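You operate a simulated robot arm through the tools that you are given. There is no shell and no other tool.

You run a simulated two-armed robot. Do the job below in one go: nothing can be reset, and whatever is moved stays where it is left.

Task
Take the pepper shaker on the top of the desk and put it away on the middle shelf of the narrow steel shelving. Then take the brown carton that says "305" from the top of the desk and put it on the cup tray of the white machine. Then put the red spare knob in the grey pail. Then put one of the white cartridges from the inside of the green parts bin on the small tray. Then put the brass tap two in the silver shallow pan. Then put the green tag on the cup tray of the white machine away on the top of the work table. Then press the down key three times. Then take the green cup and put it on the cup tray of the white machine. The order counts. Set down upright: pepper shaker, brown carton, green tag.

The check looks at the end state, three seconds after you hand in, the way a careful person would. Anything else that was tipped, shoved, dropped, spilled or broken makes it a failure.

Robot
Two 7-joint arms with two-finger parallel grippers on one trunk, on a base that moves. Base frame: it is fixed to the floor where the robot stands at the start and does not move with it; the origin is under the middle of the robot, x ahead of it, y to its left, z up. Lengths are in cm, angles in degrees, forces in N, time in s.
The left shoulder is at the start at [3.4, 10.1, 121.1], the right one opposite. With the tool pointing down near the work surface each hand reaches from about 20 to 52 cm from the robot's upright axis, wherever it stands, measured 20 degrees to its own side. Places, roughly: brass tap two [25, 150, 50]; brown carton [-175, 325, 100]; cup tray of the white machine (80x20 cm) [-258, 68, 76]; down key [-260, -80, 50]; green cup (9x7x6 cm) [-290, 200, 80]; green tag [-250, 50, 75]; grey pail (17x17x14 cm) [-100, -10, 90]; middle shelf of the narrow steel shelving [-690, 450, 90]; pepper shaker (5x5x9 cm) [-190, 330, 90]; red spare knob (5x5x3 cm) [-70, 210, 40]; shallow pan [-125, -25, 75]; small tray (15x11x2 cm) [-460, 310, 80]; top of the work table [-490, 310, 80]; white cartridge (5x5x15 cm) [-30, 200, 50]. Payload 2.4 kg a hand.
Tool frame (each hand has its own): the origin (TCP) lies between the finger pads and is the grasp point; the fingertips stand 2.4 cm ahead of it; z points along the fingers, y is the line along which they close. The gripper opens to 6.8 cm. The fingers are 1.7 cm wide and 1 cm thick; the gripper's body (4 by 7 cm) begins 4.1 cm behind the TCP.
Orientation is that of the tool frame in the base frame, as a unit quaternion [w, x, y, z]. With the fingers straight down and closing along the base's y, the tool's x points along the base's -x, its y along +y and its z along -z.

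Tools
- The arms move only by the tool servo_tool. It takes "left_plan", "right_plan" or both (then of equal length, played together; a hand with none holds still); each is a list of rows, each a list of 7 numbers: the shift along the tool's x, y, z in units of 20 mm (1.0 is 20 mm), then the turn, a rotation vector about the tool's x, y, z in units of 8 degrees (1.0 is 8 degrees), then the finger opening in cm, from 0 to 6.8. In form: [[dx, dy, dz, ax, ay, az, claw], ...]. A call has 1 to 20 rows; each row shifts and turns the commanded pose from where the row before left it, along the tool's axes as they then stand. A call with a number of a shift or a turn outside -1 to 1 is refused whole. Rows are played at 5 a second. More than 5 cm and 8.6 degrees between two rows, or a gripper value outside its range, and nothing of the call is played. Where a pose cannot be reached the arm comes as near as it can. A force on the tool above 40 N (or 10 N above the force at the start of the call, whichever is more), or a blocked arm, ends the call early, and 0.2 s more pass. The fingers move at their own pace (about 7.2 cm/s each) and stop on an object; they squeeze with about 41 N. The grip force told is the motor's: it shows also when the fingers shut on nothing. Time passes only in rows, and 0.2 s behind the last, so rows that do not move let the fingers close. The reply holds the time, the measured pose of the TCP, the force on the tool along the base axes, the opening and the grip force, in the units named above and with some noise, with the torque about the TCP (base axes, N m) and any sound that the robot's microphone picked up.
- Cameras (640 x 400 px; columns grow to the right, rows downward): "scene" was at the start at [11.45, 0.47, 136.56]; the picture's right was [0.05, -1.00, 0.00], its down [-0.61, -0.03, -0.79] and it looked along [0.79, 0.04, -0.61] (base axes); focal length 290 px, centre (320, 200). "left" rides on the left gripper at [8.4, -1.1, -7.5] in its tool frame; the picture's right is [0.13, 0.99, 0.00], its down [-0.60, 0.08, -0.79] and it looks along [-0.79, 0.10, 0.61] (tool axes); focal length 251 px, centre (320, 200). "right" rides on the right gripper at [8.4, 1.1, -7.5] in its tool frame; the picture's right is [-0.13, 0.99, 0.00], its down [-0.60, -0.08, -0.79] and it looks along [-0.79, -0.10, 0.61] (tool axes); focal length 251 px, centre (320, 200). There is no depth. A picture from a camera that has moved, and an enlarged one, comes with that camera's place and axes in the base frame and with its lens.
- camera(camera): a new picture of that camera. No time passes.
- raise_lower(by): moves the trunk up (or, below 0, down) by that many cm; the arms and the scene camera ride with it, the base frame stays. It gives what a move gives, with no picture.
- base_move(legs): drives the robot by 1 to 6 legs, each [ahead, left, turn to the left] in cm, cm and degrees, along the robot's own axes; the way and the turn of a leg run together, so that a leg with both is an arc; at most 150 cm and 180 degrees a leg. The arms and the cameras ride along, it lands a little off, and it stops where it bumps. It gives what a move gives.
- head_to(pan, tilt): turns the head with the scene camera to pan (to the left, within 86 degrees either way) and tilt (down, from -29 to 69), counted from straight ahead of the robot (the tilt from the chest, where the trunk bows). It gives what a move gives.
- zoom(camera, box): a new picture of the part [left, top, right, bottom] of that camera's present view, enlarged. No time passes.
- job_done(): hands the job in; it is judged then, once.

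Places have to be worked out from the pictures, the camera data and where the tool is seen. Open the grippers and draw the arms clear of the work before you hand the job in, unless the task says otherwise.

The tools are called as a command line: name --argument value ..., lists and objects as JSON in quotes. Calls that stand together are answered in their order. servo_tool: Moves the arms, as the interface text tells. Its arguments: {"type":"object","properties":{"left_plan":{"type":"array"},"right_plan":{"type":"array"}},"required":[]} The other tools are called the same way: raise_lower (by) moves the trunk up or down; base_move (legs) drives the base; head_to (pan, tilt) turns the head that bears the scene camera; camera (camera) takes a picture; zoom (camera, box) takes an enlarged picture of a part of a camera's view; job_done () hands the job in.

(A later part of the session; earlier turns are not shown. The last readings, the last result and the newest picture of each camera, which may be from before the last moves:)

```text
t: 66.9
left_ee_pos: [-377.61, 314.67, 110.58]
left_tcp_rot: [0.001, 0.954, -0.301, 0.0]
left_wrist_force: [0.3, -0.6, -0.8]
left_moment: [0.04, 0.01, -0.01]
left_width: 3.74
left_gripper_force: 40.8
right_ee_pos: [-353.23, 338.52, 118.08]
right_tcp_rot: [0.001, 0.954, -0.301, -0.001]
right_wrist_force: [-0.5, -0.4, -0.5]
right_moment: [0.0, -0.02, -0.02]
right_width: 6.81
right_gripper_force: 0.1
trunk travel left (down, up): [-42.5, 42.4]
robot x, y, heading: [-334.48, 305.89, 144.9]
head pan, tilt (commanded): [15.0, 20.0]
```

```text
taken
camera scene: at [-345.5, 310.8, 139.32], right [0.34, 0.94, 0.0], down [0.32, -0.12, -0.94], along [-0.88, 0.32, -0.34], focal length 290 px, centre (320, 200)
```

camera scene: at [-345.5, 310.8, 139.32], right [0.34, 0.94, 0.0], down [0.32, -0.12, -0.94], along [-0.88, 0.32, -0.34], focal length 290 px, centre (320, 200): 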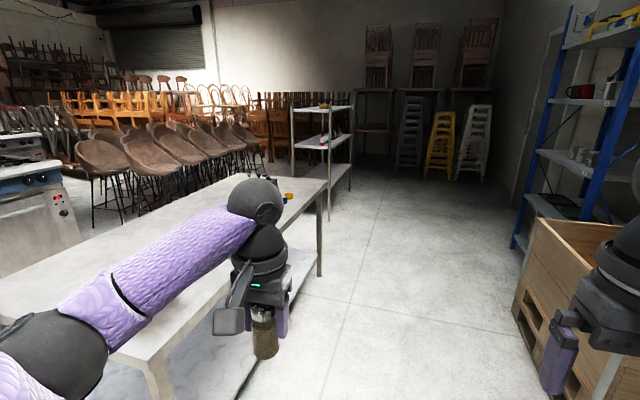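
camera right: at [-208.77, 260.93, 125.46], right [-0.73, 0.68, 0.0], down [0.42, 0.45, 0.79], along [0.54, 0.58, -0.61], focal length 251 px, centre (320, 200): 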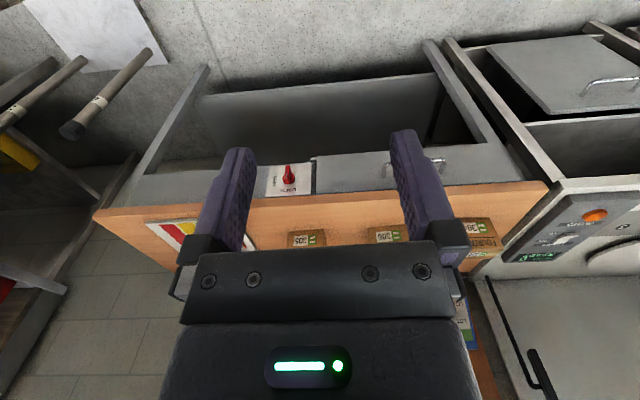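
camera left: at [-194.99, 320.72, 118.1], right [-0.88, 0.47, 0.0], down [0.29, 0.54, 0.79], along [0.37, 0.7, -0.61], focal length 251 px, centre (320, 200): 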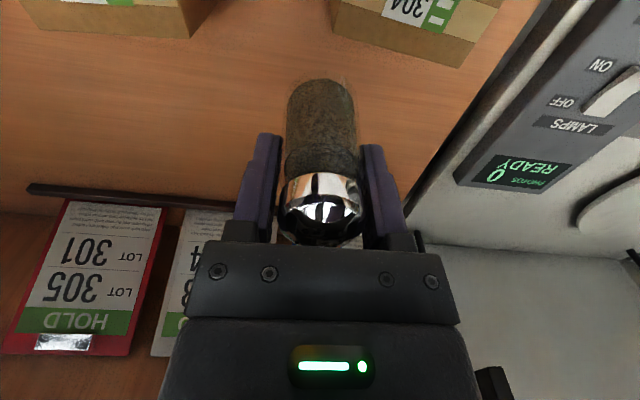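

The shelving's long side faces the aisle, spanning roughly 770 to 890 cm along it, about 65 cm left of my line. I drive along to its middle and turn to face it.

base_move --legs '[[150, 0, 0], [150, -6, 0], [66, -6, 0], [0, 0, 90]]'

head_to --pan 0 --tilt 25

camera --camera "scene"

camera --camera "left"

```text
refused: leg 2 is longer than a leg can be; nothing moved
```

```text
t: 67.7
left_ee_pos: [-377.64, 314.53, 110.63]
left_tcp_rot: [0.0, 0.954, -0.301, 0.0]
left_wrist_force: [-0.2, -0.2, -2.0]
left_moment: [0.02, -0.03, -0.01]
left_width: 3.7
left_gripper_force: 40.9
right_ee_pos: [-353.26, 338.49, 118.03]
right_tcp_rot: [-0.001, 0.954, -0.301, 0.0]
right_wrist_force: [0.0, 0.1, 0.6]
right_moment: [0.01, 0.01, 0.0]
right_width: 6.84
right_gripper_force: 0.1
trunk travel left (down, up): [-42.5, 42.4]
robot x, y, heading: [-334.58, 306.14, 144.9]
head pan, tilt (commanded): [0.0, 25.0]
```

```text
taken
camera scene: at [-344.3, 312.88, 138.53], right [0.57, 0.82, 0.0], down [0.35, -0.24, -0.91], along [-0.74, 0.52, -0.42], focal length 290 px, centre (320, 200)
```

scene: 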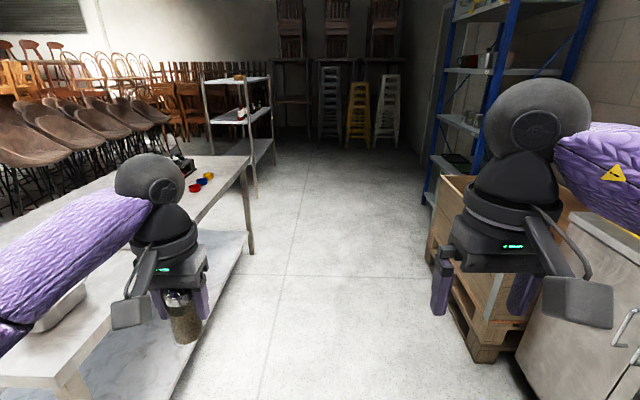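

```text
taken
camera left: at [-370.25, 310.67, 118.11], right [-0.46, -0.89, 0.0], down [-0.54, 0.28, 0.79], along [-0.7, 0.37, -0.61], focal length 251 px, centre (320, 200)
```

left: 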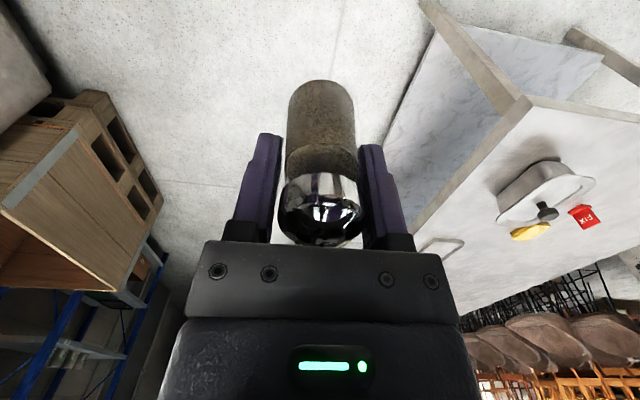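

The second leg was just over 150 cm, so nothing moved. I resend it with shorter legs.

base_move --legs '[[145, 0, 0], [145, -5, 0], [78, 0, 0], [0, 0, 90]]'

camera --camera "scene"

camera --camera "left"

```text
t: 89.4
left_ee_pos: [-643.18, 479.17, 110.59]
left_tcp_rot: [0.0, 0.889, 0.458, 0.001]
left_wrist_force: [0.3, 1.0, -1.1]
left_moment: [0.03, 0.0, 0.02]
left_width: 3.71
left_gripper_force: 41.3
right_ee_pos: [-667.08, 503.88, 117.98]
right_tcp_rot: [0.0, 0.889, 0.457, 0.0]
right_wrist_force: [0.6, 0.5, 0.9]
right_moment: [-0.01, 0.02, 0.02]
right_width: 6.76
right_gripper_force: 0.0
trunk travel left (down, up): [-42.5, 42.4]
robot x, y, heading: [-634.29, 522.51, -125.4]
head pan, tilt (commanded): [0.0, 25.0]
```

```text
taken
camera scene: at [-641.24, 512.68, 138.52], right [-0.81, 0.58, 0.0], down [0.25, 0.34, -0.91], along [-0.53, -0.74, -0.42], focal length 290 px, centre (320, 200)
```

scene: 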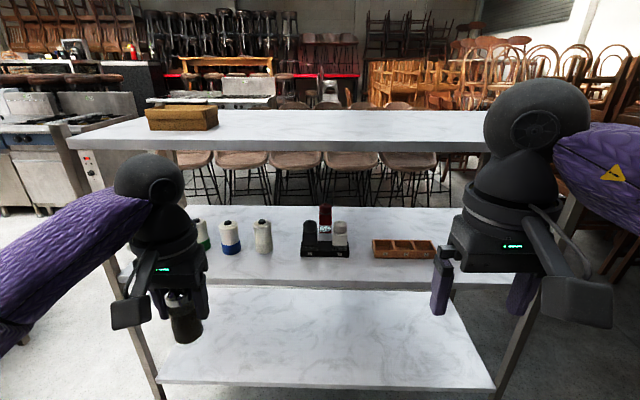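

```text
taken
camera left: at [-639.27, 486.69, 118.1], right [0.88, -0.47, 0.0], down [-0.29, -0.54, 0.79], along [-0.37, -0.7, -0.61], focal length 251 px, centre (320, 200)
```

left: 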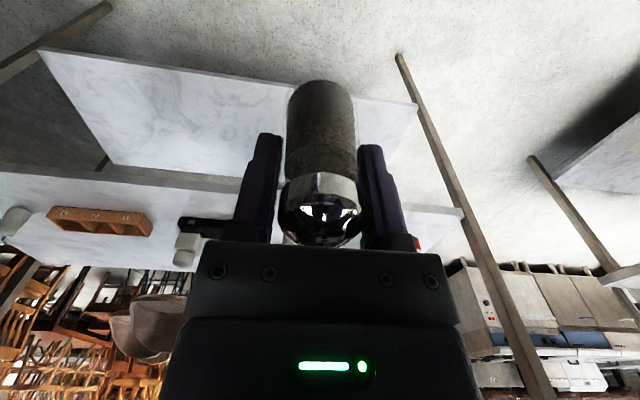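

The middle shelf holds spools, a small black caddy with shakers and a wooden box. I zoom in to judge the heights and free places.

zoom --camera "scene" --box '[150, 90, 480, 290]'

zoom --camera "scene" --box '[270, 190, 370, 270]'

camera --camera "right"

```text
1.94 times, centred on (315, 190) of scene
camera zoom: at [-641.24, 512.68, 138.52], right [-0.81, 0.58, 0.0], down [0.25, 0.34, -0.91], along [-0.53, -0.74, -0.42], focal length 562 px, centre (330, 219)
```

zoom: 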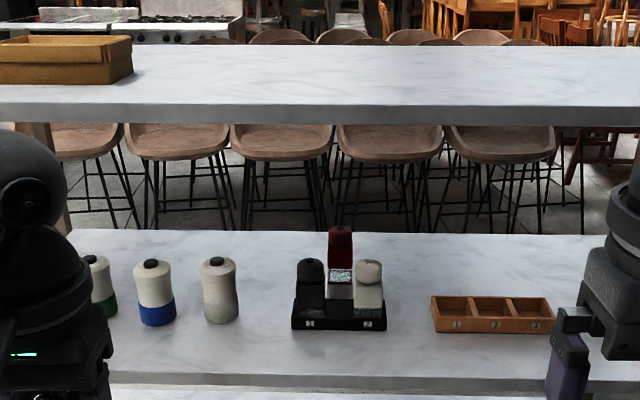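

```text
5.00 times, centred on (320, 230) of scene
camera zoom: at [-641.24, 512.68, 138.52], right [-0.81, 0.58, 0.0], down [0.25, 0.34, -0.91], along [-0.53, -0.74, -0.42], focal length 1449 px, centre (320, 50)
```

zoom: 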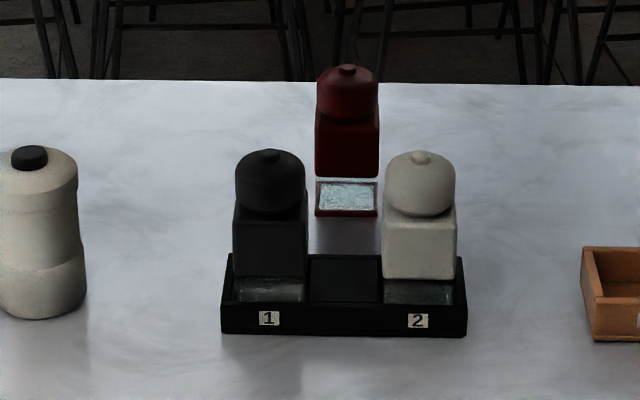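

```text
taken
camera right: at [-661.26, 510.07, 125.45], right [0.73, -0.68, 0.0], down [-0.42, -0.45, 0.79], along [-0.54, -0.58, -0.61], focal length 251 px, centre (320, 200)
```

right: 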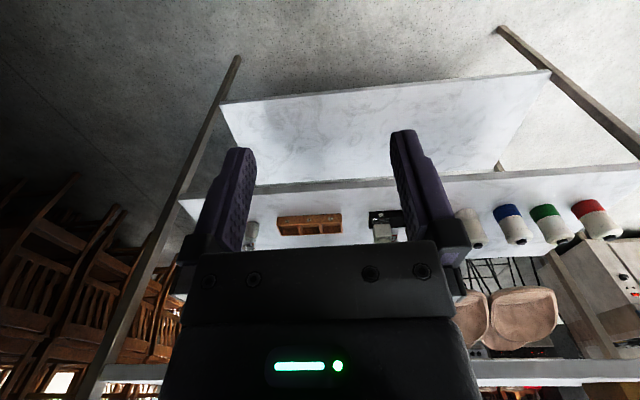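

I lower the trunk 15 cm to get a second view for triangulating the shelf heights; the hands are still well in front of the shelf.

raise_lower --by -15

camera --camera "scene"

zoom --camera "scene" --box '[150, 50, 480, 250]'

```text
t: 91.1
left_ee_pos: [-643.15, 479.21, 95.64]
left_tcp_rot: [0.001, 0.889, 0.458, 0.0]
left_wrist_force: [0.5, 0.0, -0.8]
left_moment: [-0.03, 0.0, 0.02]
left_width: 3.72
left_gripper_force: 40.8
right_ee_pos: [-666.82, 503.95, 103.12]
right_tcp_rot: [0.0, 0.889, 0.458, 0.0]
right_wrist_force: [0.0, 0.1, 0.4]
right_moment: [0.01, -0.01, 0.02]
right_width: 6.8
right_gripper_force: 0.1
trunk travel left (down, up): [-27.5, 57.4]
robot x, y, heading: [-634.26, 522.66, -125.3]
head pan, tilt (commanded): [0.0, 25.0]
```

```text
taken
camera scene: at [-642.73, 510.61, 123.39], right [-0.81, 0.58, 0.0], down [0.25, 0.34, -0.91], along [-0.53, -0.74, -0.42], focal length 290 px, centre (320, 200)
```

scene: 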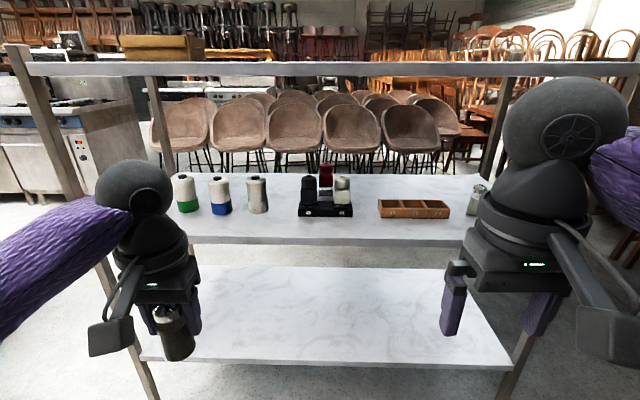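

```text
1.94 times, centred on (315, 150) of scene
camera zoom: at [-642.73, 510.61, 123.39], right [-0.81, 0.58, 0.0], down [0.25, 0.34, -0.91], along [-0.53, -0.74, -0.42], focal length 562 px, centre (330, 297)
```

zoom: 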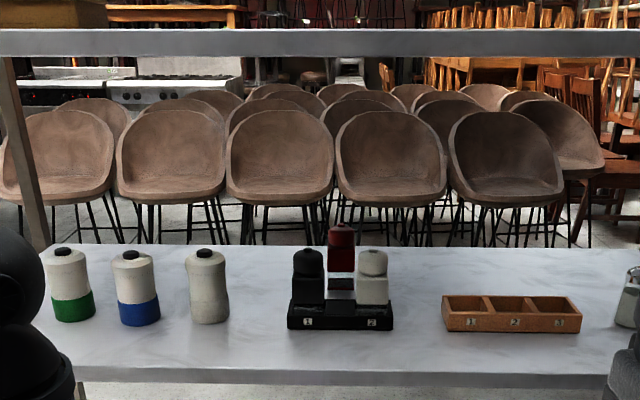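

Triangulation puts the middle shelf at z≈85.8 (front edge w≈-10) and the underside of the top shelf at ≈121.6, with my wrist top about 21 cm above the TCP. I drive closer so the shaker comes up to the shelf edge, aiming between the plain spool and the caddy.

base_move --legs '[[26, -6.5, 0]]'

camera --camera "scene"

camera --camera "left"

camera --camera "right"

```text
t: 93.0
left_ee_pos: [-663.65, 461.99, 95.59]
left_tcp_rot: [0.0, 0.889, 0.458, 0.001]
left_wrist_force: [1.3, 0.4, -1.3]
left_moment: [0.02, -0.02, -0.01]
left_width: 3.74
left_gripper_force: 40.9
right_ee_pos: [-687.4, 486.54, 103.12]
right_tcp_rot: [0.0, 0.889, 0.458, 0.0]
right_wrist_force: [-0.4, -0.5, -0.2]
right_moment: [-0.02, -0.01, -0.05]
right_width: 6.82
right_gripper_force: 0.0
trunk travel left (down, up): [-27.5, 57.4]
robot x, y, heading: [-654.51, 505.27, -125.4]
head pan, tilt (commanded): [0.0, 25.0]
```

```text
taken
camera scene: at [-663.14, 493.36, 123.38], right [-0.81, 0.58, 0.0], down [0.25, 0.34, -0.91], along [-0.53, -0.74, -0.42], focal length 290 px, centre (320, 200)
```

scene: 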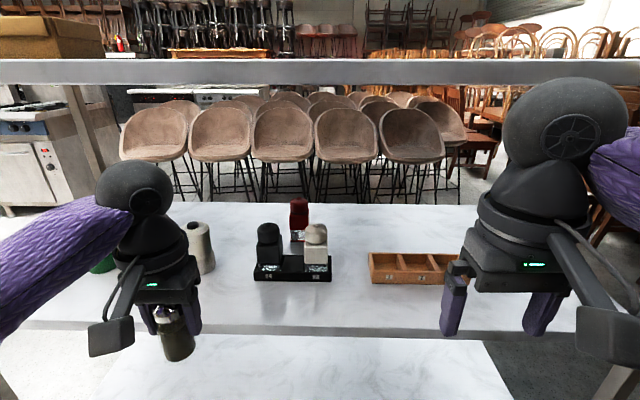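

```text
taken
camera left: at [-659.68, 469.47, 103.1], right [0.88, -0.47, 0.0], down [-0.29, -0.54, 0.79], along [-0.37, -0.7, -0.61], focal length 251 px, centre (320, 200)
```

left: 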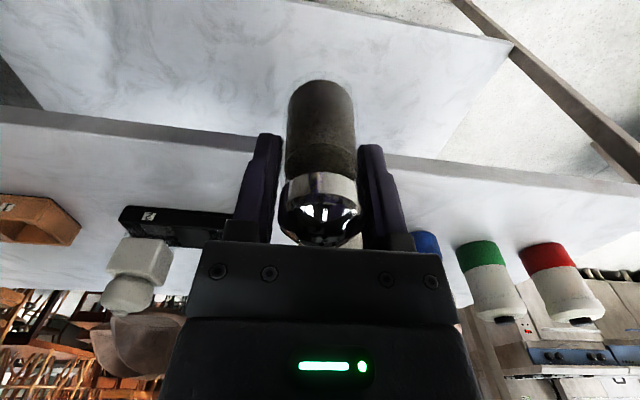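

```text
taken
camera right: at [-681.67, 492.85, 110.45], right [0.73, -0.68, 0.0], down [-0.42, -0.45, 0.79], along [-0.54, -0.58, -0.61], focal length 251 px, centre (320, 200)
```

right: 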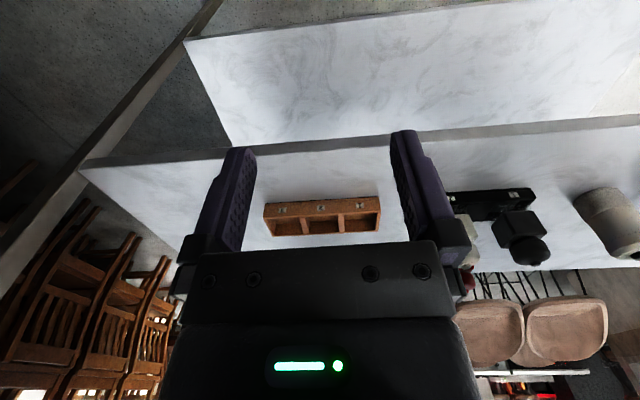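

The shelf edge is 7 cm ahead of the shaker. I drive 5.5 cm forward, which takes the shaker over the edge with about 4 cm to spare below and 5 cm above the wrist.

base_move --legs '[[5.5, 0, 0]]'

camera --camera "scene"

camera --camera "left"

```text
t: 94.0
left_ee_pos: [-666.72, 457.58, 95.63]
left_tcp_rot: [0.001, 0.889, 0.458, 0.0]
left_wrist_force: [-0.8, -0.4, -1.2]
left_moment: [-0.03, -0.03, 0.01]
left_width: 3.73
left_gripper_force: 41.0
right_ee_pos: [-690.52, 482.26, 102.97]
right_tcp_rot: [-0.001, 0.889, 0.457, 0.001]
right_wrist_force: [-0.3, 0.1, -0.1]
right_moment: [0.02, 0.0, 0.0]
right_width: 6.78
right_gripper_force: 0.1
trunk travel left (down, up): [-27.5, 57.4]
robot x, y, heading: [-657.56, 500.68, -125.8]
head pan, tilt (commanded): [0.0, 25.0]
```

```text
taken
camera scene: at [-666.31, 488.9, 123.37], right [-0.81, 0.58, 0.0], down [0.25, 0.34, -0.91], along [-0.53, -0.74, -0.42], focal length 290 px, centre (320, 200)
```

scene: 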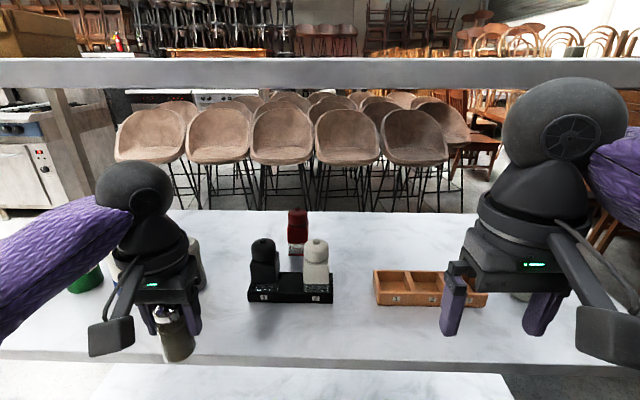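

```text
taken
camera left: at [-662.82, 465.01, 103.09], right [0.88, -0.47, 0.0], down [-0.29, -0.54, 0.79], along [-0.37, -0.7, -0.61], focal length 251 px, centre (320, 200)
```

left: 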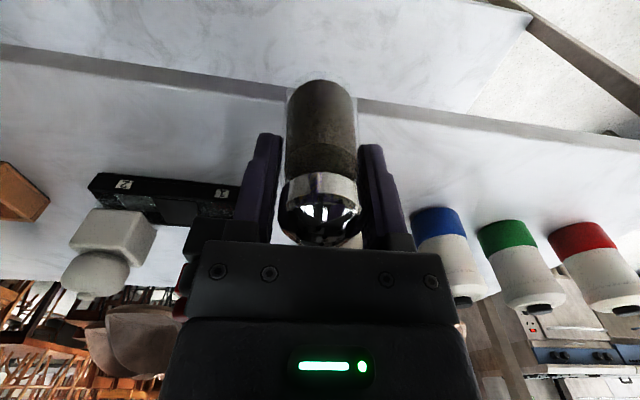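

The TCP is still about 1.5 cm in front of the edge, so I extend the arm 6.5 cm over the shelf at this height, then look.

servo_tool --left_plan '[[-0.6, 0, 0, 0, 0, 0, 2.0], [-0.7, 0, 0, 0, 0, 0, 2.0], [-0.7, 0, 0, 0, 0, 0, 2.0], [-0.7, 0, 0, 0, 0, 0, 2.0], [-0.55, 0, 0, 0, 0, 0, 2.0], [0, 0, 0, 0, 0, 0, 2.0]]'

camera --camera "scene"

camera --camera "left"

```text
t: 95.4
left_ee_pos: [-670.48, 452.23, 95.59]
left_tcp_rot: [0.0, 0.889, 0.458, 0.0]
left_wrist_force: [0.3, 1.1, -0.5]
left_moment: [0.02, -0.02, -0.02]
left_width: 3.73
left_gripper_force: 41.3
right_ee_pos: [-690.54, 482.21, 103.04]
right_tcp_rot: [-0.001, 0.889, 0.458, -0.001]
right_wrist_force: [0.7, -0.9, 0.4]
right_moment: [0.0, 0.0, -0.01]
right_width: 6.81
right_gripper_force: 0.0
trunk travel left (down, up): [-27.5, 57.4]
robot x, y, heading: [-657.96, 501.12, -125.3]
head pan, tilt (commanded): [0.0, 25.0]
```

```text
taken
camera scene: at [-666.29, 488.92, 123.38], right [-0.81, 0.58, 0.0], down [0.25, 0.34, -0.91], along [-0.53, -0.74, -0.42], focal length 290 px, centre (320, 200)
```

scene: 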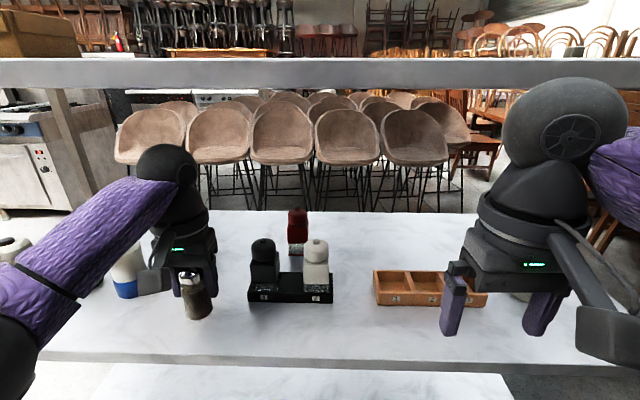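

```text
taken
camera left: at [-666.58, 459.78, 103.03], right [0.88, -0.47, 0.0], down [-0.29, -0.54, 0.79], along [-0.37, -0.7, -0.61], focal length 251 px, centre (320, 200)
```

left: 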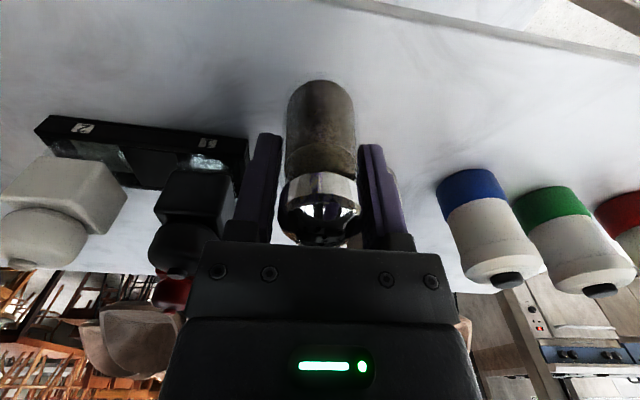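

The shaker hangs over free shelf, 8 cm in front of the spool row. I lower it to just above the expected contact.

servo_tool --left_plan '[[0, 0, 0.5, 0, 0, 0, 2.0], [0, 0, 0.5, 0, 0, 0, 2.0], [0, 0, 0.5, 0, 0, 0, 2.0], [0, 0, 0.2, 0, 0, 0, 2.0], [0, 0, 0, 0, 0, 0, 2.0]]'

servo_tool --left_plan '[[0, 0, 0.1, 0, 0, 0, 2.0], [0, 0, 0, 0, 0, 0, 2.0]]'

zoom --camera "scene" --box '[140, 240, 260, 340]'

```text
t: 96.6
left_ee_pos: [-670.49, 452.14, 92.17]
left_tcp_rot: [0.0, 0.889, 0.458, 0.001]
left_wrist_force: [-0.4, -0.1, -1.0]
left_moment: [-0.03, 0.03, 0.01]
left_width: 3.72
left_gripper_force: 40.7
right_ee_pos: [-690.53, 482.21, 103.0]
right_tcp_rot: [0.0, 0.889, 0.457, 0.0]
right_wrist_force: [-0.4, -0.2, -0.7]
right_moment: [0.02, 0.01, 0.0]
right_width: 6.81
right_gripper_force: 0.0
trunk travel left (down, up): [-27.5, 57.4]
robot x, y, heading: [-658.03, 500.78, -125.4]
head pan, tilt (commanded): [0.0, 25.0]
```

```text
t: 97.2
left_ee_pos: [-670.48, 452.32, 92.04]
left_tcp_rot: [0.0, 0.889, 0.459, 0.0]
left_wrist_force: [0.8, 0.5, -0.8]
left_moment: [0.0, 0.0, 0.02]
left_width: 3.72
left_gripper_force: 40.9
right_ee_pos: [-690.53, 482.27, 102.98]
right_tcp_rot: [0.0, 0.889, 0.457, 0.0]
right_wrist_force: [-0.1, 0.0, 0.6]
right_moment: [0.03, 0.01, -0.01]
right_width: 6.8
right_gripper_force: 0.0
trunk travel left (down, up): [-27.5, 57.4]
robot x, y, heading: [-657.78, 500.71, -125.4]
head pan, tilt (commanded): [0.0, 25.0]
```

```text
4.00 times, centred on (200, 290) of scene
camera zoom: at [-666.29, 488.92, 123.38], right [-0.81, 0.58, 0.0], down [0.25, 0.34, -0.91], along [-0.53, -0.74, -0.42], focal length 1159 px, centre (800, -160)
```

zoom: 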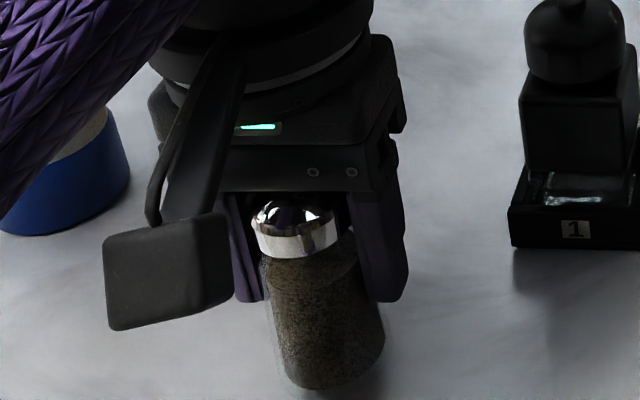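

No contact yet. I lower in 1–2 mm steps watching the vertical force.

servo_tool --left_plan '[[0, 0, 0.1, 0, 0, 0, 2.0], [0, 0, 0, 0, 0, 0, 2.0]]'

servo_tool --left_plan '[[0, 0, 0.1, 0, 0, 0, 2.0], [0, 0, 0, 0, 0, 0, 2.0]]'

servo_tool --left_plan '[[0, 0, 0.08, 0, 0, 0, 2.0], [0, 0, 0, 0, 0, 0, 2.0]]'

```text
t: 97.8
left_ee_pos: [-670.44, 452.12, 91.75]
left_tcp_rot: [-0.001, 0.889, 0.458, 0.001]
left_wrist_force: [-0.1, 0.7, -0.2]
left_moment: [0.0, 0.0, -0.02]
left_width: 3.72
left_gripper_force: 40.4
right_ee_pos: [-690.46, 482.18, 103.12]
right_tcp_rot: [0.0, 0.889, 0.458, 0.001]
right_wrist_force: [-0.6, -0.2, -0.2]
right_moment: [-0.01, 0.01, -0.02]
right_width: 6.79
right_gripper_force: 0.1
trunk travel left (down, up): [-27.5, 57.4]
robot x, y, heading: [-657.58, 500.7, -125.4]
head pan, tilt (commanded): [0.0, 25.0]
```

```text
t: 98.4
left_ee_pos: [-670.47, 452.25, 91.68]
left_tcp_rot: [0.0, 0.889, 0.459, 0.0]
left_wrist_force: [-0.5, -0.2, -0.9]
left_moment: [-0.04, 0.01, 0.0]
left_width: 3.72
left_gripper_force: 41.2
right_ee_pos: [-690.48, 482.08, 102.96]
right_tcp_rot: [0.0, 0.889, 0.458, 0.0]
right_wrist_force: [-0.3, 0.9, 0.1]
right_moment: [0.02, 0.01, -0.01]
right_width: 6.81
right_gripper_force: 0.0
trunk travel left (down, up): [-27.5, 57.4]
robot x, y, heading: [-657.54, 500.76, -125.6]
head pan, tilt (commanded): [0.0, 25.0]
```

```text
t: 99.0
left_ee_pos: [-670.42, 452.23, 91.61]
left_tcp_rot: [0.0, 0.889, 0.459, 0.0]
left_wrist_force: [-0.2, -3.6, 14.0]
left_moment: [-0.05, -0.2, -0.07]
left_width: 3.7
left_gripper_force: 41.4
right_ee_pos: [-690.43, 482.2, 103.04]
right_tcp_rot: [0.0, 0.889, 0.458, 0.0]
right_wrist_force: [0.3, -0.5, 0.2]
right_moment: [0.0, -0.05, -0.03]
right_width: 6.79
right_gripper_force: 0.0
trunk travel left (down, up): [-27.5, 57.4]
robot x, y, heading: [-657.63, 500.85, -125.6]
head pan, tilt (commanded): [0.0, 25.0]
```

Contact shows 14 N at TCP z≈91.6, as predicted. I open the fingers.

servo_tool --left_plan '[[0, 0, -0.03, 0, 0, 0, 2.0], [0, 0, 0, 0, 0, 0, 4.2], [0, 0, 0, 0, 0, 0, 5.5], [0, 0, 0, 0, 0, 0, 6.8], [0, 0, 0, 0, 0, 0, 6.8]]'

camera --camera "left"

zoom --camera "scene" --box '[140, 240, 260, 340]'

```text
t: 100.2
left_ee_pos: [-670.42, 452.32, 91.46]
left_tcp_rot: [0.0, 0.888, 0.459, 0.0]
left_wrist_force: [-0.8, -0.4, -0.5]
left_moment: [0.02, 0.0, -0.02]
left_width: 6.82
left_gripper_force: 0.0
right_ee_pos: [-690.54, 482.13, 103.06]
right_tcp_rot: [0.0, 0.89, 0.457, 0.0]
right_wrist_force: [0.4, 0.6, 0.2]
right_moment: [0.0, 0.0, 0.02]
right_width: 6.8
right_gripper_force: 0.0
trunk travel left (down, up): [-27.5, 57.4]
robot x, y, heading: [-658.13, 500.92, -125.5]
head pan, tilt (commanded): [0.0, 25.0]
```

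```text
taken
camera left: at [-666.57, 459.74, 98.95], right [0.88, -0.47, 0.0], down [-0.29, -0.54, 0.79], along [-0.37, -0.7, -0.61], focal length 251 px, centre (320, 200)
```

left: 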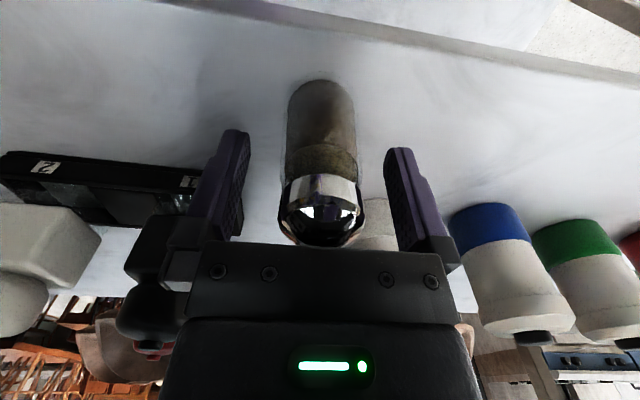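

```text
4.00 times, centred on (200, 290) of scene
camera zoom: at [-666.29, 488.94, 123.38], right [-0.81, 0.58, 0.0], down [0.25, 0.34, -0.91], along [-0.53, -0.74, -0.42], focal length 1159 px, centre (800, -160)
```

zoom: 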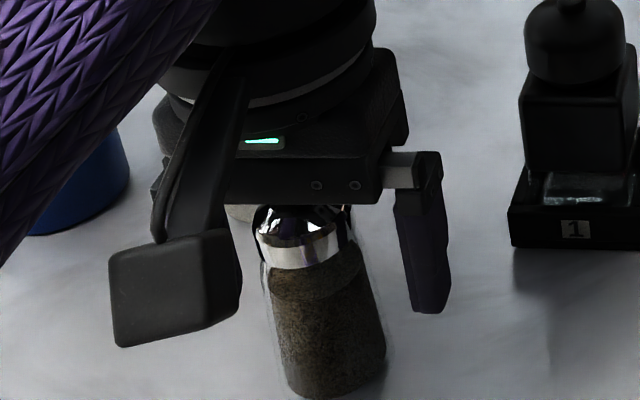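

The shaker stands free on the shelf. I draw the hand straight back, fingers passing either side of it, and then back off the base.

servo_tool --left_plan '[[0.4, 0, 0, 0, 0, 0, 6.8], [0.6, 0, 0, 0, 0, 0, 6.8], [0.8, 0, 0, 0, 0, 0, 6.8], [0.8, 0, 0, 0, 0, 0, 6.8], [0.8, 0, 0, 0, 0, 0, 6.8], [0.8, 0, 0, 0, 0, 0, 6.8], [0.8, 0, 0, 0, 0, 0, 6.8], [0, 0, 0, 0, 0, 0, 6.8]]'

camera --camera "scene"

base_move --legs '[[-40, 0, 0]]'

camera --camera "scene"

```text
t: 102.0
left_ee_pos: [-664.77, 460.33, 91.39]
left_tcp_rot: [0.0, 0.888, 0.459, 0.001]
left_wrist_force: [0.4, -0.5, -0.9]
left_moment: [-0.01, 0.0, -0.03]
left_width: 6.79
left_gripper_force: 0.1
right_ee_pos: [-690.49, 482.19, 103.1]
right_tcp_rot: [0.0, 0.889, 0.458, 0.001]
right_wrist_force: [0.0, 0.8, -0.2]
right_moment: [-0.01, 0.01, 0.02]
right_width: 6.81
right_gripper_force: 0.1
trunk travel left (down, up): [-27.5, 57.4]
robot x, y, heading: [-657.99, 501.07, -125.4]
head pan, tilt (commanded): [0.0, 25.0]
```

```text
taken
camera scene: at [-666.28, 488.94, 123.38], right [-0.81, 0.58, 0.0], down [0.25, 0.34, -0.91], along [-0.53, -0.74, -0.42], focal length 290 px, centre (320, 200)
```

scene: 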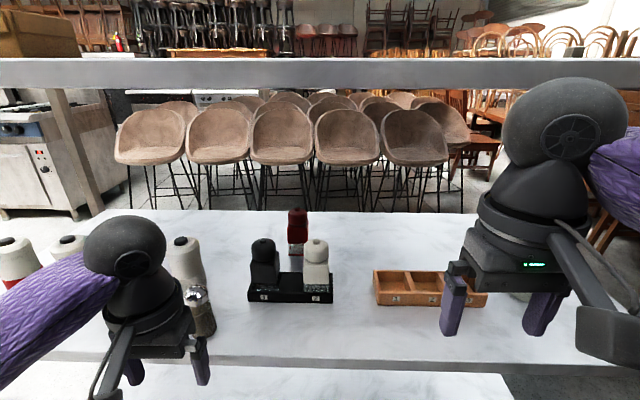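

```text
t: 104.5
left_ee_pos: [-641.47, 492.65, 91.42]
left_tcp_rot: [0.0, 0.887, 0.462, 0.0]
left_wrist_force: [-1.3, -0.4, -0.6]
left_moment: [0.0, 0.05, 0.0]
left_width: 6.8
left_gripper_force: 0.0
right_ee_pos: [-667.57, 514.4, 103.03]
right_tcp_rot: [0.0, 0.888, 0.46, 0.0]
right_wrist_force: [0.4, 0.3, 0.3]
right_moment: [-0.03, 0.01, -0.02]
right_width: 6.82
right_gripper_force: 0.1
trunk travel left (down, up): [-27.5, 57.4]
robot x, y, heading: [-634.88, 533.49, -125.5]
head pan, tilt (commanded): [0.0, 25.0]
```

```text
taken
camera scene: at [-643.3, 521.23, 123.38], right [-0.82, 0.57, 0.0], down [0.24, 0.35, -0.91], along [-0.52, -0.74, -0.42], focal length 290 px, centre (320, 200)
```

scene: 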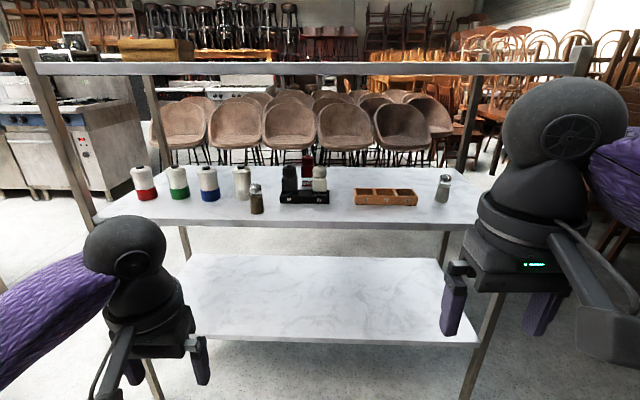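

The pepper shaker stands upright on the middle shelf. Next I raise the trunk back and drive back to the desk for carton 305.

raise_lower --by 15

base_move --legs '[[0, 0, 90], [140, 0, 0], [140, 0, 0], [140, 0, 0], [80, 0, 0], [0, 0, 90]]'

head_to --pan 0 --tilt 35

camera --camera "scene"

```text
t: 106.2
left_ee_pos: [-641.63, 492.69, 106.49]
left_tcp_rot: [-0.001, 0.887, 0.462, 0.001]
left_wrist_force: [0.3, 0.3, 0.3]
left_moment: [-0.02, 0.0, -0.01]
left_width: 6.78
left_gripper_force: 0.1
right_ee_pos: [-667.53, 514.24, 117.95]
right_tcp_rot: [0.0, 0.888, 0.46, 0.0]
right_wrist_force: [0.5, -0.6, 0.4]
right_moment: [0.02, -0.01, 0.01]
right_width: 6.81
right_gripper_force: 0.1
trunk travel left (down, up): [-42.5, 42.4]
robot x, y, heading: [-634.95, 533.01, -125.0]
head pan, tilt (commanded): [0.0, 25.0]
```

```text
t: 138.0
left_ee_pos: [-217.18, 291.81, 106.42]
left_tcp_rot: [0.0, -0.49, 0.872, 0.0]
left_wrist_force: [-0.6, -0.8, 0.2]
left_moment: [0.05, 0.0, 0.01]
left_width: 6.8
left_gripper_force: 0.0
right_ee_pos: [-189.66, 271.71, 117.99]
right_tcp_rot: [-0.001, -0.489, 0.872, 0.001]
right_wrist_force: [0.5, 0.4, 0.3]
right_moment: [0.02, 0.02, 0.04]
right_width: 6.8
right_gripper_force: 0.1
trunk travel left (down, up): [-42.5, 42.4]
robot x, y, heading: [-220.73, 251.01, 58.3]
head pan, tilt (commanded): [0.0, 25.0]
```

```text
t: 138.7
left_ee_pos: [-217.07, 291.73, 106.36]
left_tcp_rot: [0.001, -0.49, 0.872, 0.0]
left_wrist_force: [-0.8, 0.5, -0.2]
left_moment: [0.01, -0.01, 0.0]
left_width: 6.79
left_gripper_force: 0.1
right_ee_pos: [-189.72, 271.82, 117.96]
right_tcp_rot: [0.001, -0.49, 0.872, 0.0]
right_wrist_force: [-0.6, 0.3, 0.3]
right_moment: [-0.01, -0.01, 0.03]
right_width: 6.78
right_gripper_force: 0.0
trunk travel left (down, up): [-42.5, 42.4]
robot x, y, heading: [-220.82, 250.95, 58.8]
head pan, tilt (commanded): [0.0, 35.0]
```

```text
taken
camera scene: at [-215.06, 260.92, 136.95], right [0.85, -0.52, 0.0], down [-0.3, -0.49, -0.82], along [0.43, 0.7, -0.57], focal length 290 px, centre (320, 200)
```

scene: 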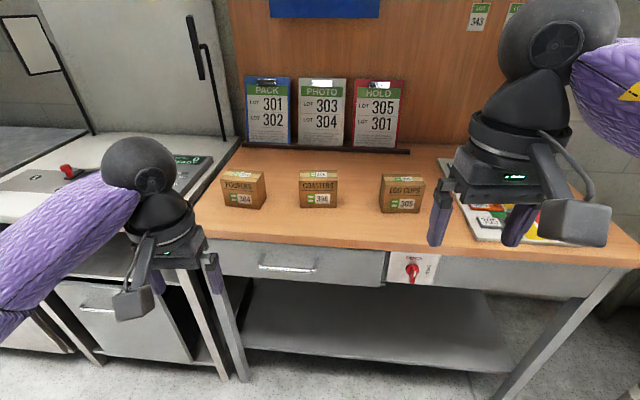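

I'm facing the desk again, a few degrees off square. I zoom on carton 305 to fix its place and size.

zoom --camera "scene" --box '[350, 150, 450, 230]'

```text
5.00 times, centred on (400, 190) of scene
camera zoom: at [-215.06, 260.92, 136.95], right [0.85, -0.52, 0.0], down [-0.3, -0.49, -0.82], along [0.43, 0.7, -0.57], focal length 1449 px, centre (-80, 250)
```

zoom: 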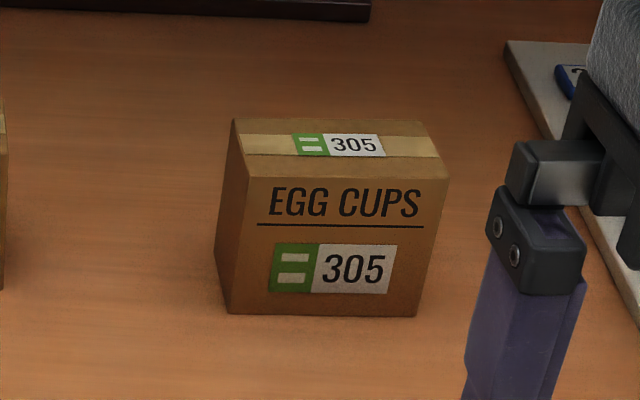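

Carton 305 is about 10 x 5.9 x 8.5 cm with its centre near (-163, 304.8), top at z≈98.2. I square up to the desk, drive in, and turn the right gripper 90° so it closes across the narrow side.

base_move --legs '[[0, 0, -3.5], [27, 0, 0]]'

servo_tool --right_plan '[[0, 0, 0, 0, 0, 0.9375, 6.8], [0, 0, 0, 0, 0, 0.9375, 6.8], [0, 0, 0, 0, 0, 0.9375, 6.8], [0, 0, 0, 0, 0, 0.9375, 6.8], [0, 0, 0, 0, 0, 0.9375, 6.8], [0, 0, 0, 0, 0, 0.9375, 6.8], [0, 0, 0, 0, 0, 0.9375, 6.8], [0, 0, 0, 0, 0, 0.9375, 6.8], [0, 0, 0, 0, 0, 0.9375, 6.8], [0, 0, 0, 0, 0, 0.9375, 6.8], [0, 0, 0, 0, 0, 0.9375, 6.8], [0, 0, 0, 0, 0, 0.9375, 6.8], [0, 0, 0, 0, 0, 0, 6.8]]'

head_to --pan -15 --tilt 45

camera --camera "scene"

camera --camera "right"

```text
t: 141.1
left_ee_pos: [-199.32, 313.29, 106.43]
left_tcp_rot: [-0.001, -0.463, 0.886, 0.0]
left_wrist_force: [-0.9, 0.8, -0.1]
left_moment: [-0.04, 0.0, -0.01]
left_width: 6.8
left_gripper_force: 0.0
right_ee_pos: [-173.25, 291.66, 118.03]
right_tcp_rot: [0.0, -0.462, 0.887, 0.0]
right_wrist_force: [0.2, 0.5, -0.1]
right_moment: [-0.02, 0.01, 0.0]
right_width: 6.8
right_gripper_force: 0.0
trunk travel left (down, up): [-42.5, 42.4]
robot x, y, heading: [-205.42, 273.09, 55.4]
head pan, tilt (commanded): [0.0, 35.0]
```

```text
t: 143.8
left_ee_pos: [-199.23, 313.19, 106.4]
left_tcp_rot: [0.0, -0.463, 0.886, 0.0]
left_wrist_force: [0.3, 0.6, -0.3]
left_moment: [0.0, 0.0, 0.02]
left_width: 6.8
left_gripper_force: 0.2
right_ee_pos: [-173.26, 291.6, 118.08]
right_tcp_rot: [0.0, 0.301, 0.954, 0.0]
right_wrist_force: [0.5, 0.2, 0.7]
right_moment: [0.03, -0.02, -0.03]
right_width: 6.79
right_gripper_force: 0.1
trunk travel left (down, up): [-42.5, 42.4]
robot x, y, heading: [-205.75, 272.46, 55.0]
head pan, tilt (commanded): [0.0, 35.0]
```

```text
t: 144.6
left_ee_pos: [-199.35, 313.19, 106.42]
left_tcp_rot: [0.0, -0.464, 0.886, -0.001]
left_wrist_force: [0.0, 0.2, -0.3]
left_moment: [0.02, -0.05, 0.0]
left_width: 6.81
left_gripper_force: 0.1
right_ee_pos: [-173.34, 291.66, 117.92]
right_tcp_rot: [-0.001, 0.3, 0.954, 0.0]
right_wrist_force: [-0.3, 0.2, -0.3]
right_moment: [-0.04, 0.01, 0.0]
right_width: 6.79
right_gripper_force: 0.1
trunk travel left (down, up): [-42.5, 42.4]
robot x, y, heading: [-205.74, 272.47, 55.1]
head pan, tilt (commanded): [-15.0, 45.0]
```

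```text
taken
camera scene: at [-198.1, 280.32, 135.47], right [0.65, -0.76, 0.0], down [-0.54, -0.46, -0.71], along [0.54, 0.46, -0.71], focal length 290 px, centre (320, 200)
```

scene: 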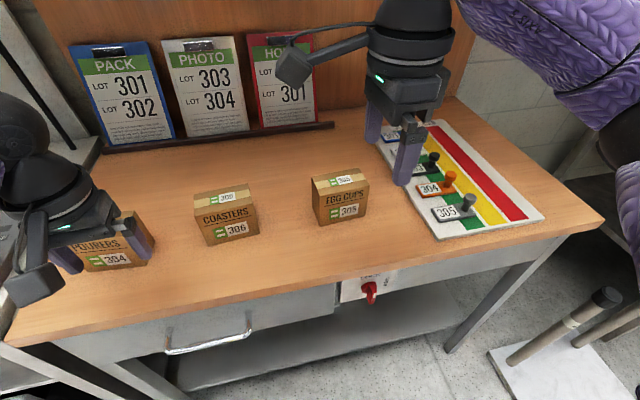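

```text
taken
camera right: at [-179.67, 297.34, 125.44], right [0.67, 0.74, 0.0], down [0.45, -0.41, 0.79], along [0.59, -0.53, -0.61], focal length 251 px, centre (320, 200)
```

right: 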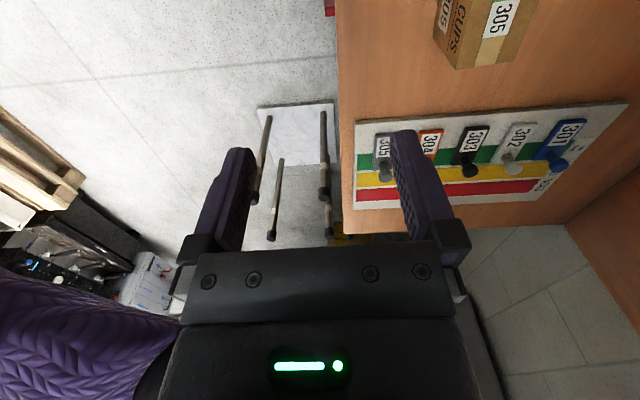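

The carton's place is confirmed at about (-163, 304.9). I drive another 5 cm in and then bring the right hand above it at a safe height.

base_move --legs '[[5, 0, 0]]'

```text
t: 145.6
left_ee_pos: [-196.47, 317.42, 106.33]
left_tcp_rot: [-0.001, -0.463, 0.886, 0.0]
left_wrist_force: [-1.2, 0.3, 0.1]
left_moment: [-0.01, 0.02, 0.0]
left_width: 6.78
left_gripper_force: 0.0
right_ee_pos: [-170.38, 295.89, 117.97]
right_tcp_rot: [0.0, 0.3, 0.954, -0.001]
right_wrist_force: [-0.8, 0.3, -0.5]
right_moment: [-0.01, 0.03, 0.0]
right_width: 6.79
right_gripper_force: 0.1
trunk travel left (down, up): [-42.5, 42.4]
robot x, y, heading: [-203.4, 276.82, 55.2]
head pan, tilt (commanded): [-15.0, 45.0]
```

Now I move the right hand 11.6 cm forward and 0.9 cm right, then down to z≈105, and look.

servo_tool --right_plan '[[-0.06, 0.75, 0, 0, 0, 0, 6.8], [-0.06, 0.75, 0, 0, 0, 0, 6.8], [-0.06, 0.75, 0, 0, 0, 0, 6.8], [-0.06, 0.75, 0, 0, 0, 0, 6.8], [-0.06, 0.7, 0, 0, 0, 0, 6.8], [-0.06, 0.7, 0, 0, 0, 0, 6.8], [-0.06, 0.7, 0, 0, 0, 0, 6.8], [-0.04, 0.7, 0, 0, 0, 0, 6.8], [0, 0, 0.8, 0, 0, 0, 6.8], [0, 0, 0.9, 0, 0, 0, 6.8], [0, 0, 0.9, 0, 0, 0, 6.8], [0, 0, 0.9, 0, 0, 0, 6.8], [0, 0, 0.9, 0, 0, 0, 6.8], [0, 0, 0.9, 0, 0, 0, 6.8], [0, 0, 0.9, 0, 0, 0, 6.8], [0, 0, 0.3, 0, 0, 0, 6.8], [0, 0, 0, 0, 0, 0, 6.8]]'

camera --camera "right"

camera --camera "scene"

```text
t: 149.2
left_ee_pos: [-196.47, 317.5, 106.45]
left_tcp_rot: [0.0, -0.464, 0.886, 0.0]
left_wrist_force: [-0.6, 0.3, -0.4]
left_moment: [-0.02, 0.03, 0.0]
left_width: 6.79
left_gripper_force: 0.1
right_ee_pos: [-163.05, 304.66, 104.85]
right_tcp_rot: [0.0, 0.3, 0.954, 0.0]
right_wrist_force: [-0.4, 0.1, 0.3]
right_moment: [0.03, 0.03, 0.0]
right_width: 6.82
right_gripper_force: 0.1
trunk travel left (down, up): [-42.5, 42.4]
robot x, y, heading: [-203.32, 276.94, 55.0]
head pan, tilt (commanded): [-15.0, 45.0]
```

```text
taken
camera right: at [-169.35, 310.47, 112.39], right [0.67, 0.74, 0.0], down [0.45, -0.41, 0.79], along [0.59, -0.53, -0.61], focal length 251 px, centre (320, 200)
```

right: 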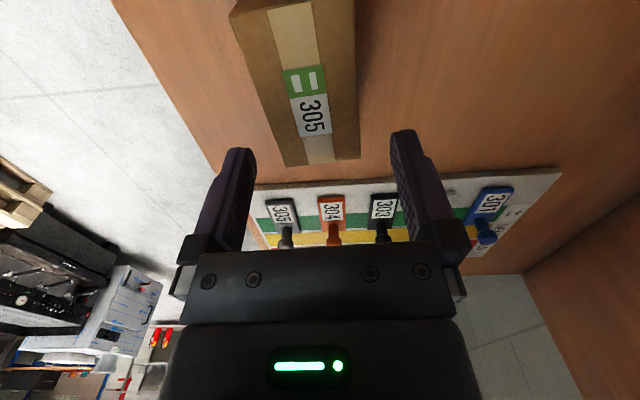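

```text
taken
camera scene: at [-195.2, 284.48, 135.47], right [0.64, -0.76, 0.0], down [-0.54, -0.46, -0.71], along [0.54, 0.46, -0.71], focal length 290 px, centre (320, 200)
```

scene: 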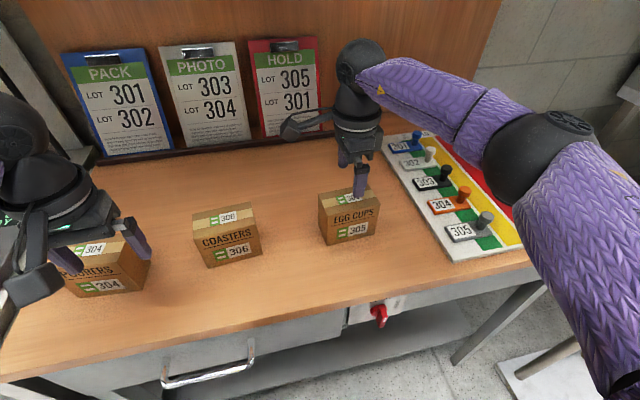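

Working from the right hand's picture, the carton's middle lies 0.55 cm nearer to me than the finger midpoint and is aligned in yaw. I correct that and go down to just above the carton's top to check.

servo_tool --right_plan '[[-0.1, -0.275, 0, 0, 0, 0, 6.8], [0, 0, 0.6, 0, 0, 0, 6.8], [0, 0, 0.6, 0, 0, 0, 6.8], [0, 0, 0.55, 0, 0, 0, 6.8], [0, 0, 0, 0, 0, 0, 6.8]]'

camera --camera "right"

zoom --camera "scene" --box '[290, 130, 410, 260]'

```text
t: 150.3
left_ee_pos: [-196.44, 317.33, 106.45]
left_tcp_rot: [0.0, -0.463, 0.886, 0.001]
left_wrist_force: [0.1, 0.2, -0.6]
left_moment: [0.01, 0.01, -0.05]
left_width: 6.81
left_gripper_force: 0.0
right_ee_pos: [-163.31, 304.26, 101.6]
right_tcp_rot: [0.0, 0.3, 0.954, 0.001]
right_wrist_force: [0.1, -0.5, 0.3]
right_moment: [-0.03, 0.01, 0.0]
right_width: 6.78
right_gripper_force: 0.1
trunk travel left (down, up): [-42.5, 42.4]
robot x, y, heading: [-203.21, 277.02, 55.3]
head pan, tilt (commanded): [-15.0, 45.0]
```

```text
taken
camera right: at [-169.53, 309.92, 108.93], right [0.67, 0.74, 0.0], down [0.45, -0.41, 0.79], along [0.59, -0.53, -0.61], focal length 251 px, centre (320, 200)
```

right: 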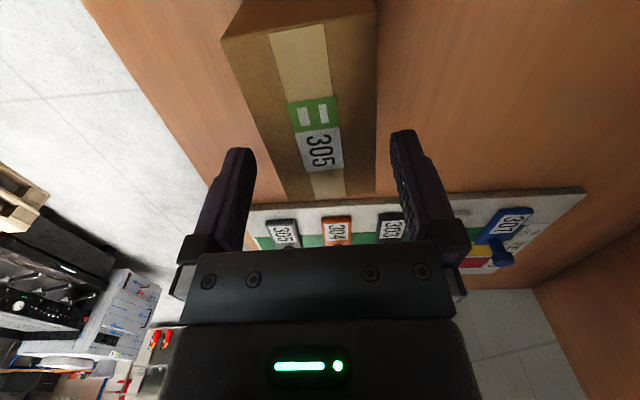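

```text
3.08 times, centred on (350, 195) of scene
camera zoom: at [-195.2, 284.48, 135.47], right [0.64, -0.76, 0.0], down [-0.54, -0.46, -0.71], along [0.54, 0.46, -0.71], focal length 892 px, centre (228, 215)
```

zoom: 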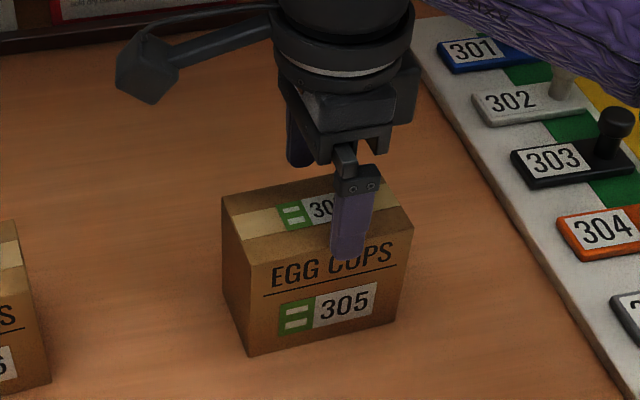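

The fingers straddle the carton's top evenly now (offset about 1 mm). I lower in two stages, watching the force.

servo_tool --right_plan '[[0, -0.05, 0.4, 0, 0, 0, 6.8], [0, 0, 0.4, 0, 0, 0, 6.8], [0, 0, 0.3, 0, 0, 0, 6.8], [0, 0, 0, 0, 0, 0, 6.8]]'

camera --camera "right"

```text
t: 151.3
left_ee_pos: [-196.54, 317.32, 106.35]
left_tcp_rot: [0.0, -0.463, 0.886, 0.0]
left_wrist_force: [-0.6, 0.5, -1.3]
left_moment: [0.0, -0.01, -0.01]
left_width: 6.83
left_gripper_force: 0.0
right_ee_pos: [-163.25, 304.13, 99.14]
right_tcp_rot: [0.0, 0.3, 0.954, 0.0]
right_wrist_force: [0.5, 0.1, 0.2]
right_moment: [0.02, -0.01, 0.01]
right_width: 6.82
right_gripper_force: 0.2
trunk travel left (down, up): [-42.5, 42.4]
robot x, y, heading: [-202.39, 276.68, 55.4]
head pan, tilt (commanded): [-15.0, 45.0]
```

```text
taken
camera right: at [-169.54, 309.85, 106.68], right [0.67, 0.74, 0.0], down [0.45, -0.41, 0.79], along [0.59, -0.53, -0.61], focal length 251 px, centre (320, 200)
```

right: 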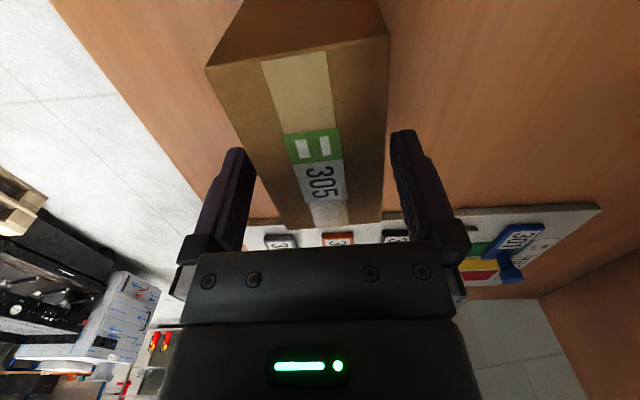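

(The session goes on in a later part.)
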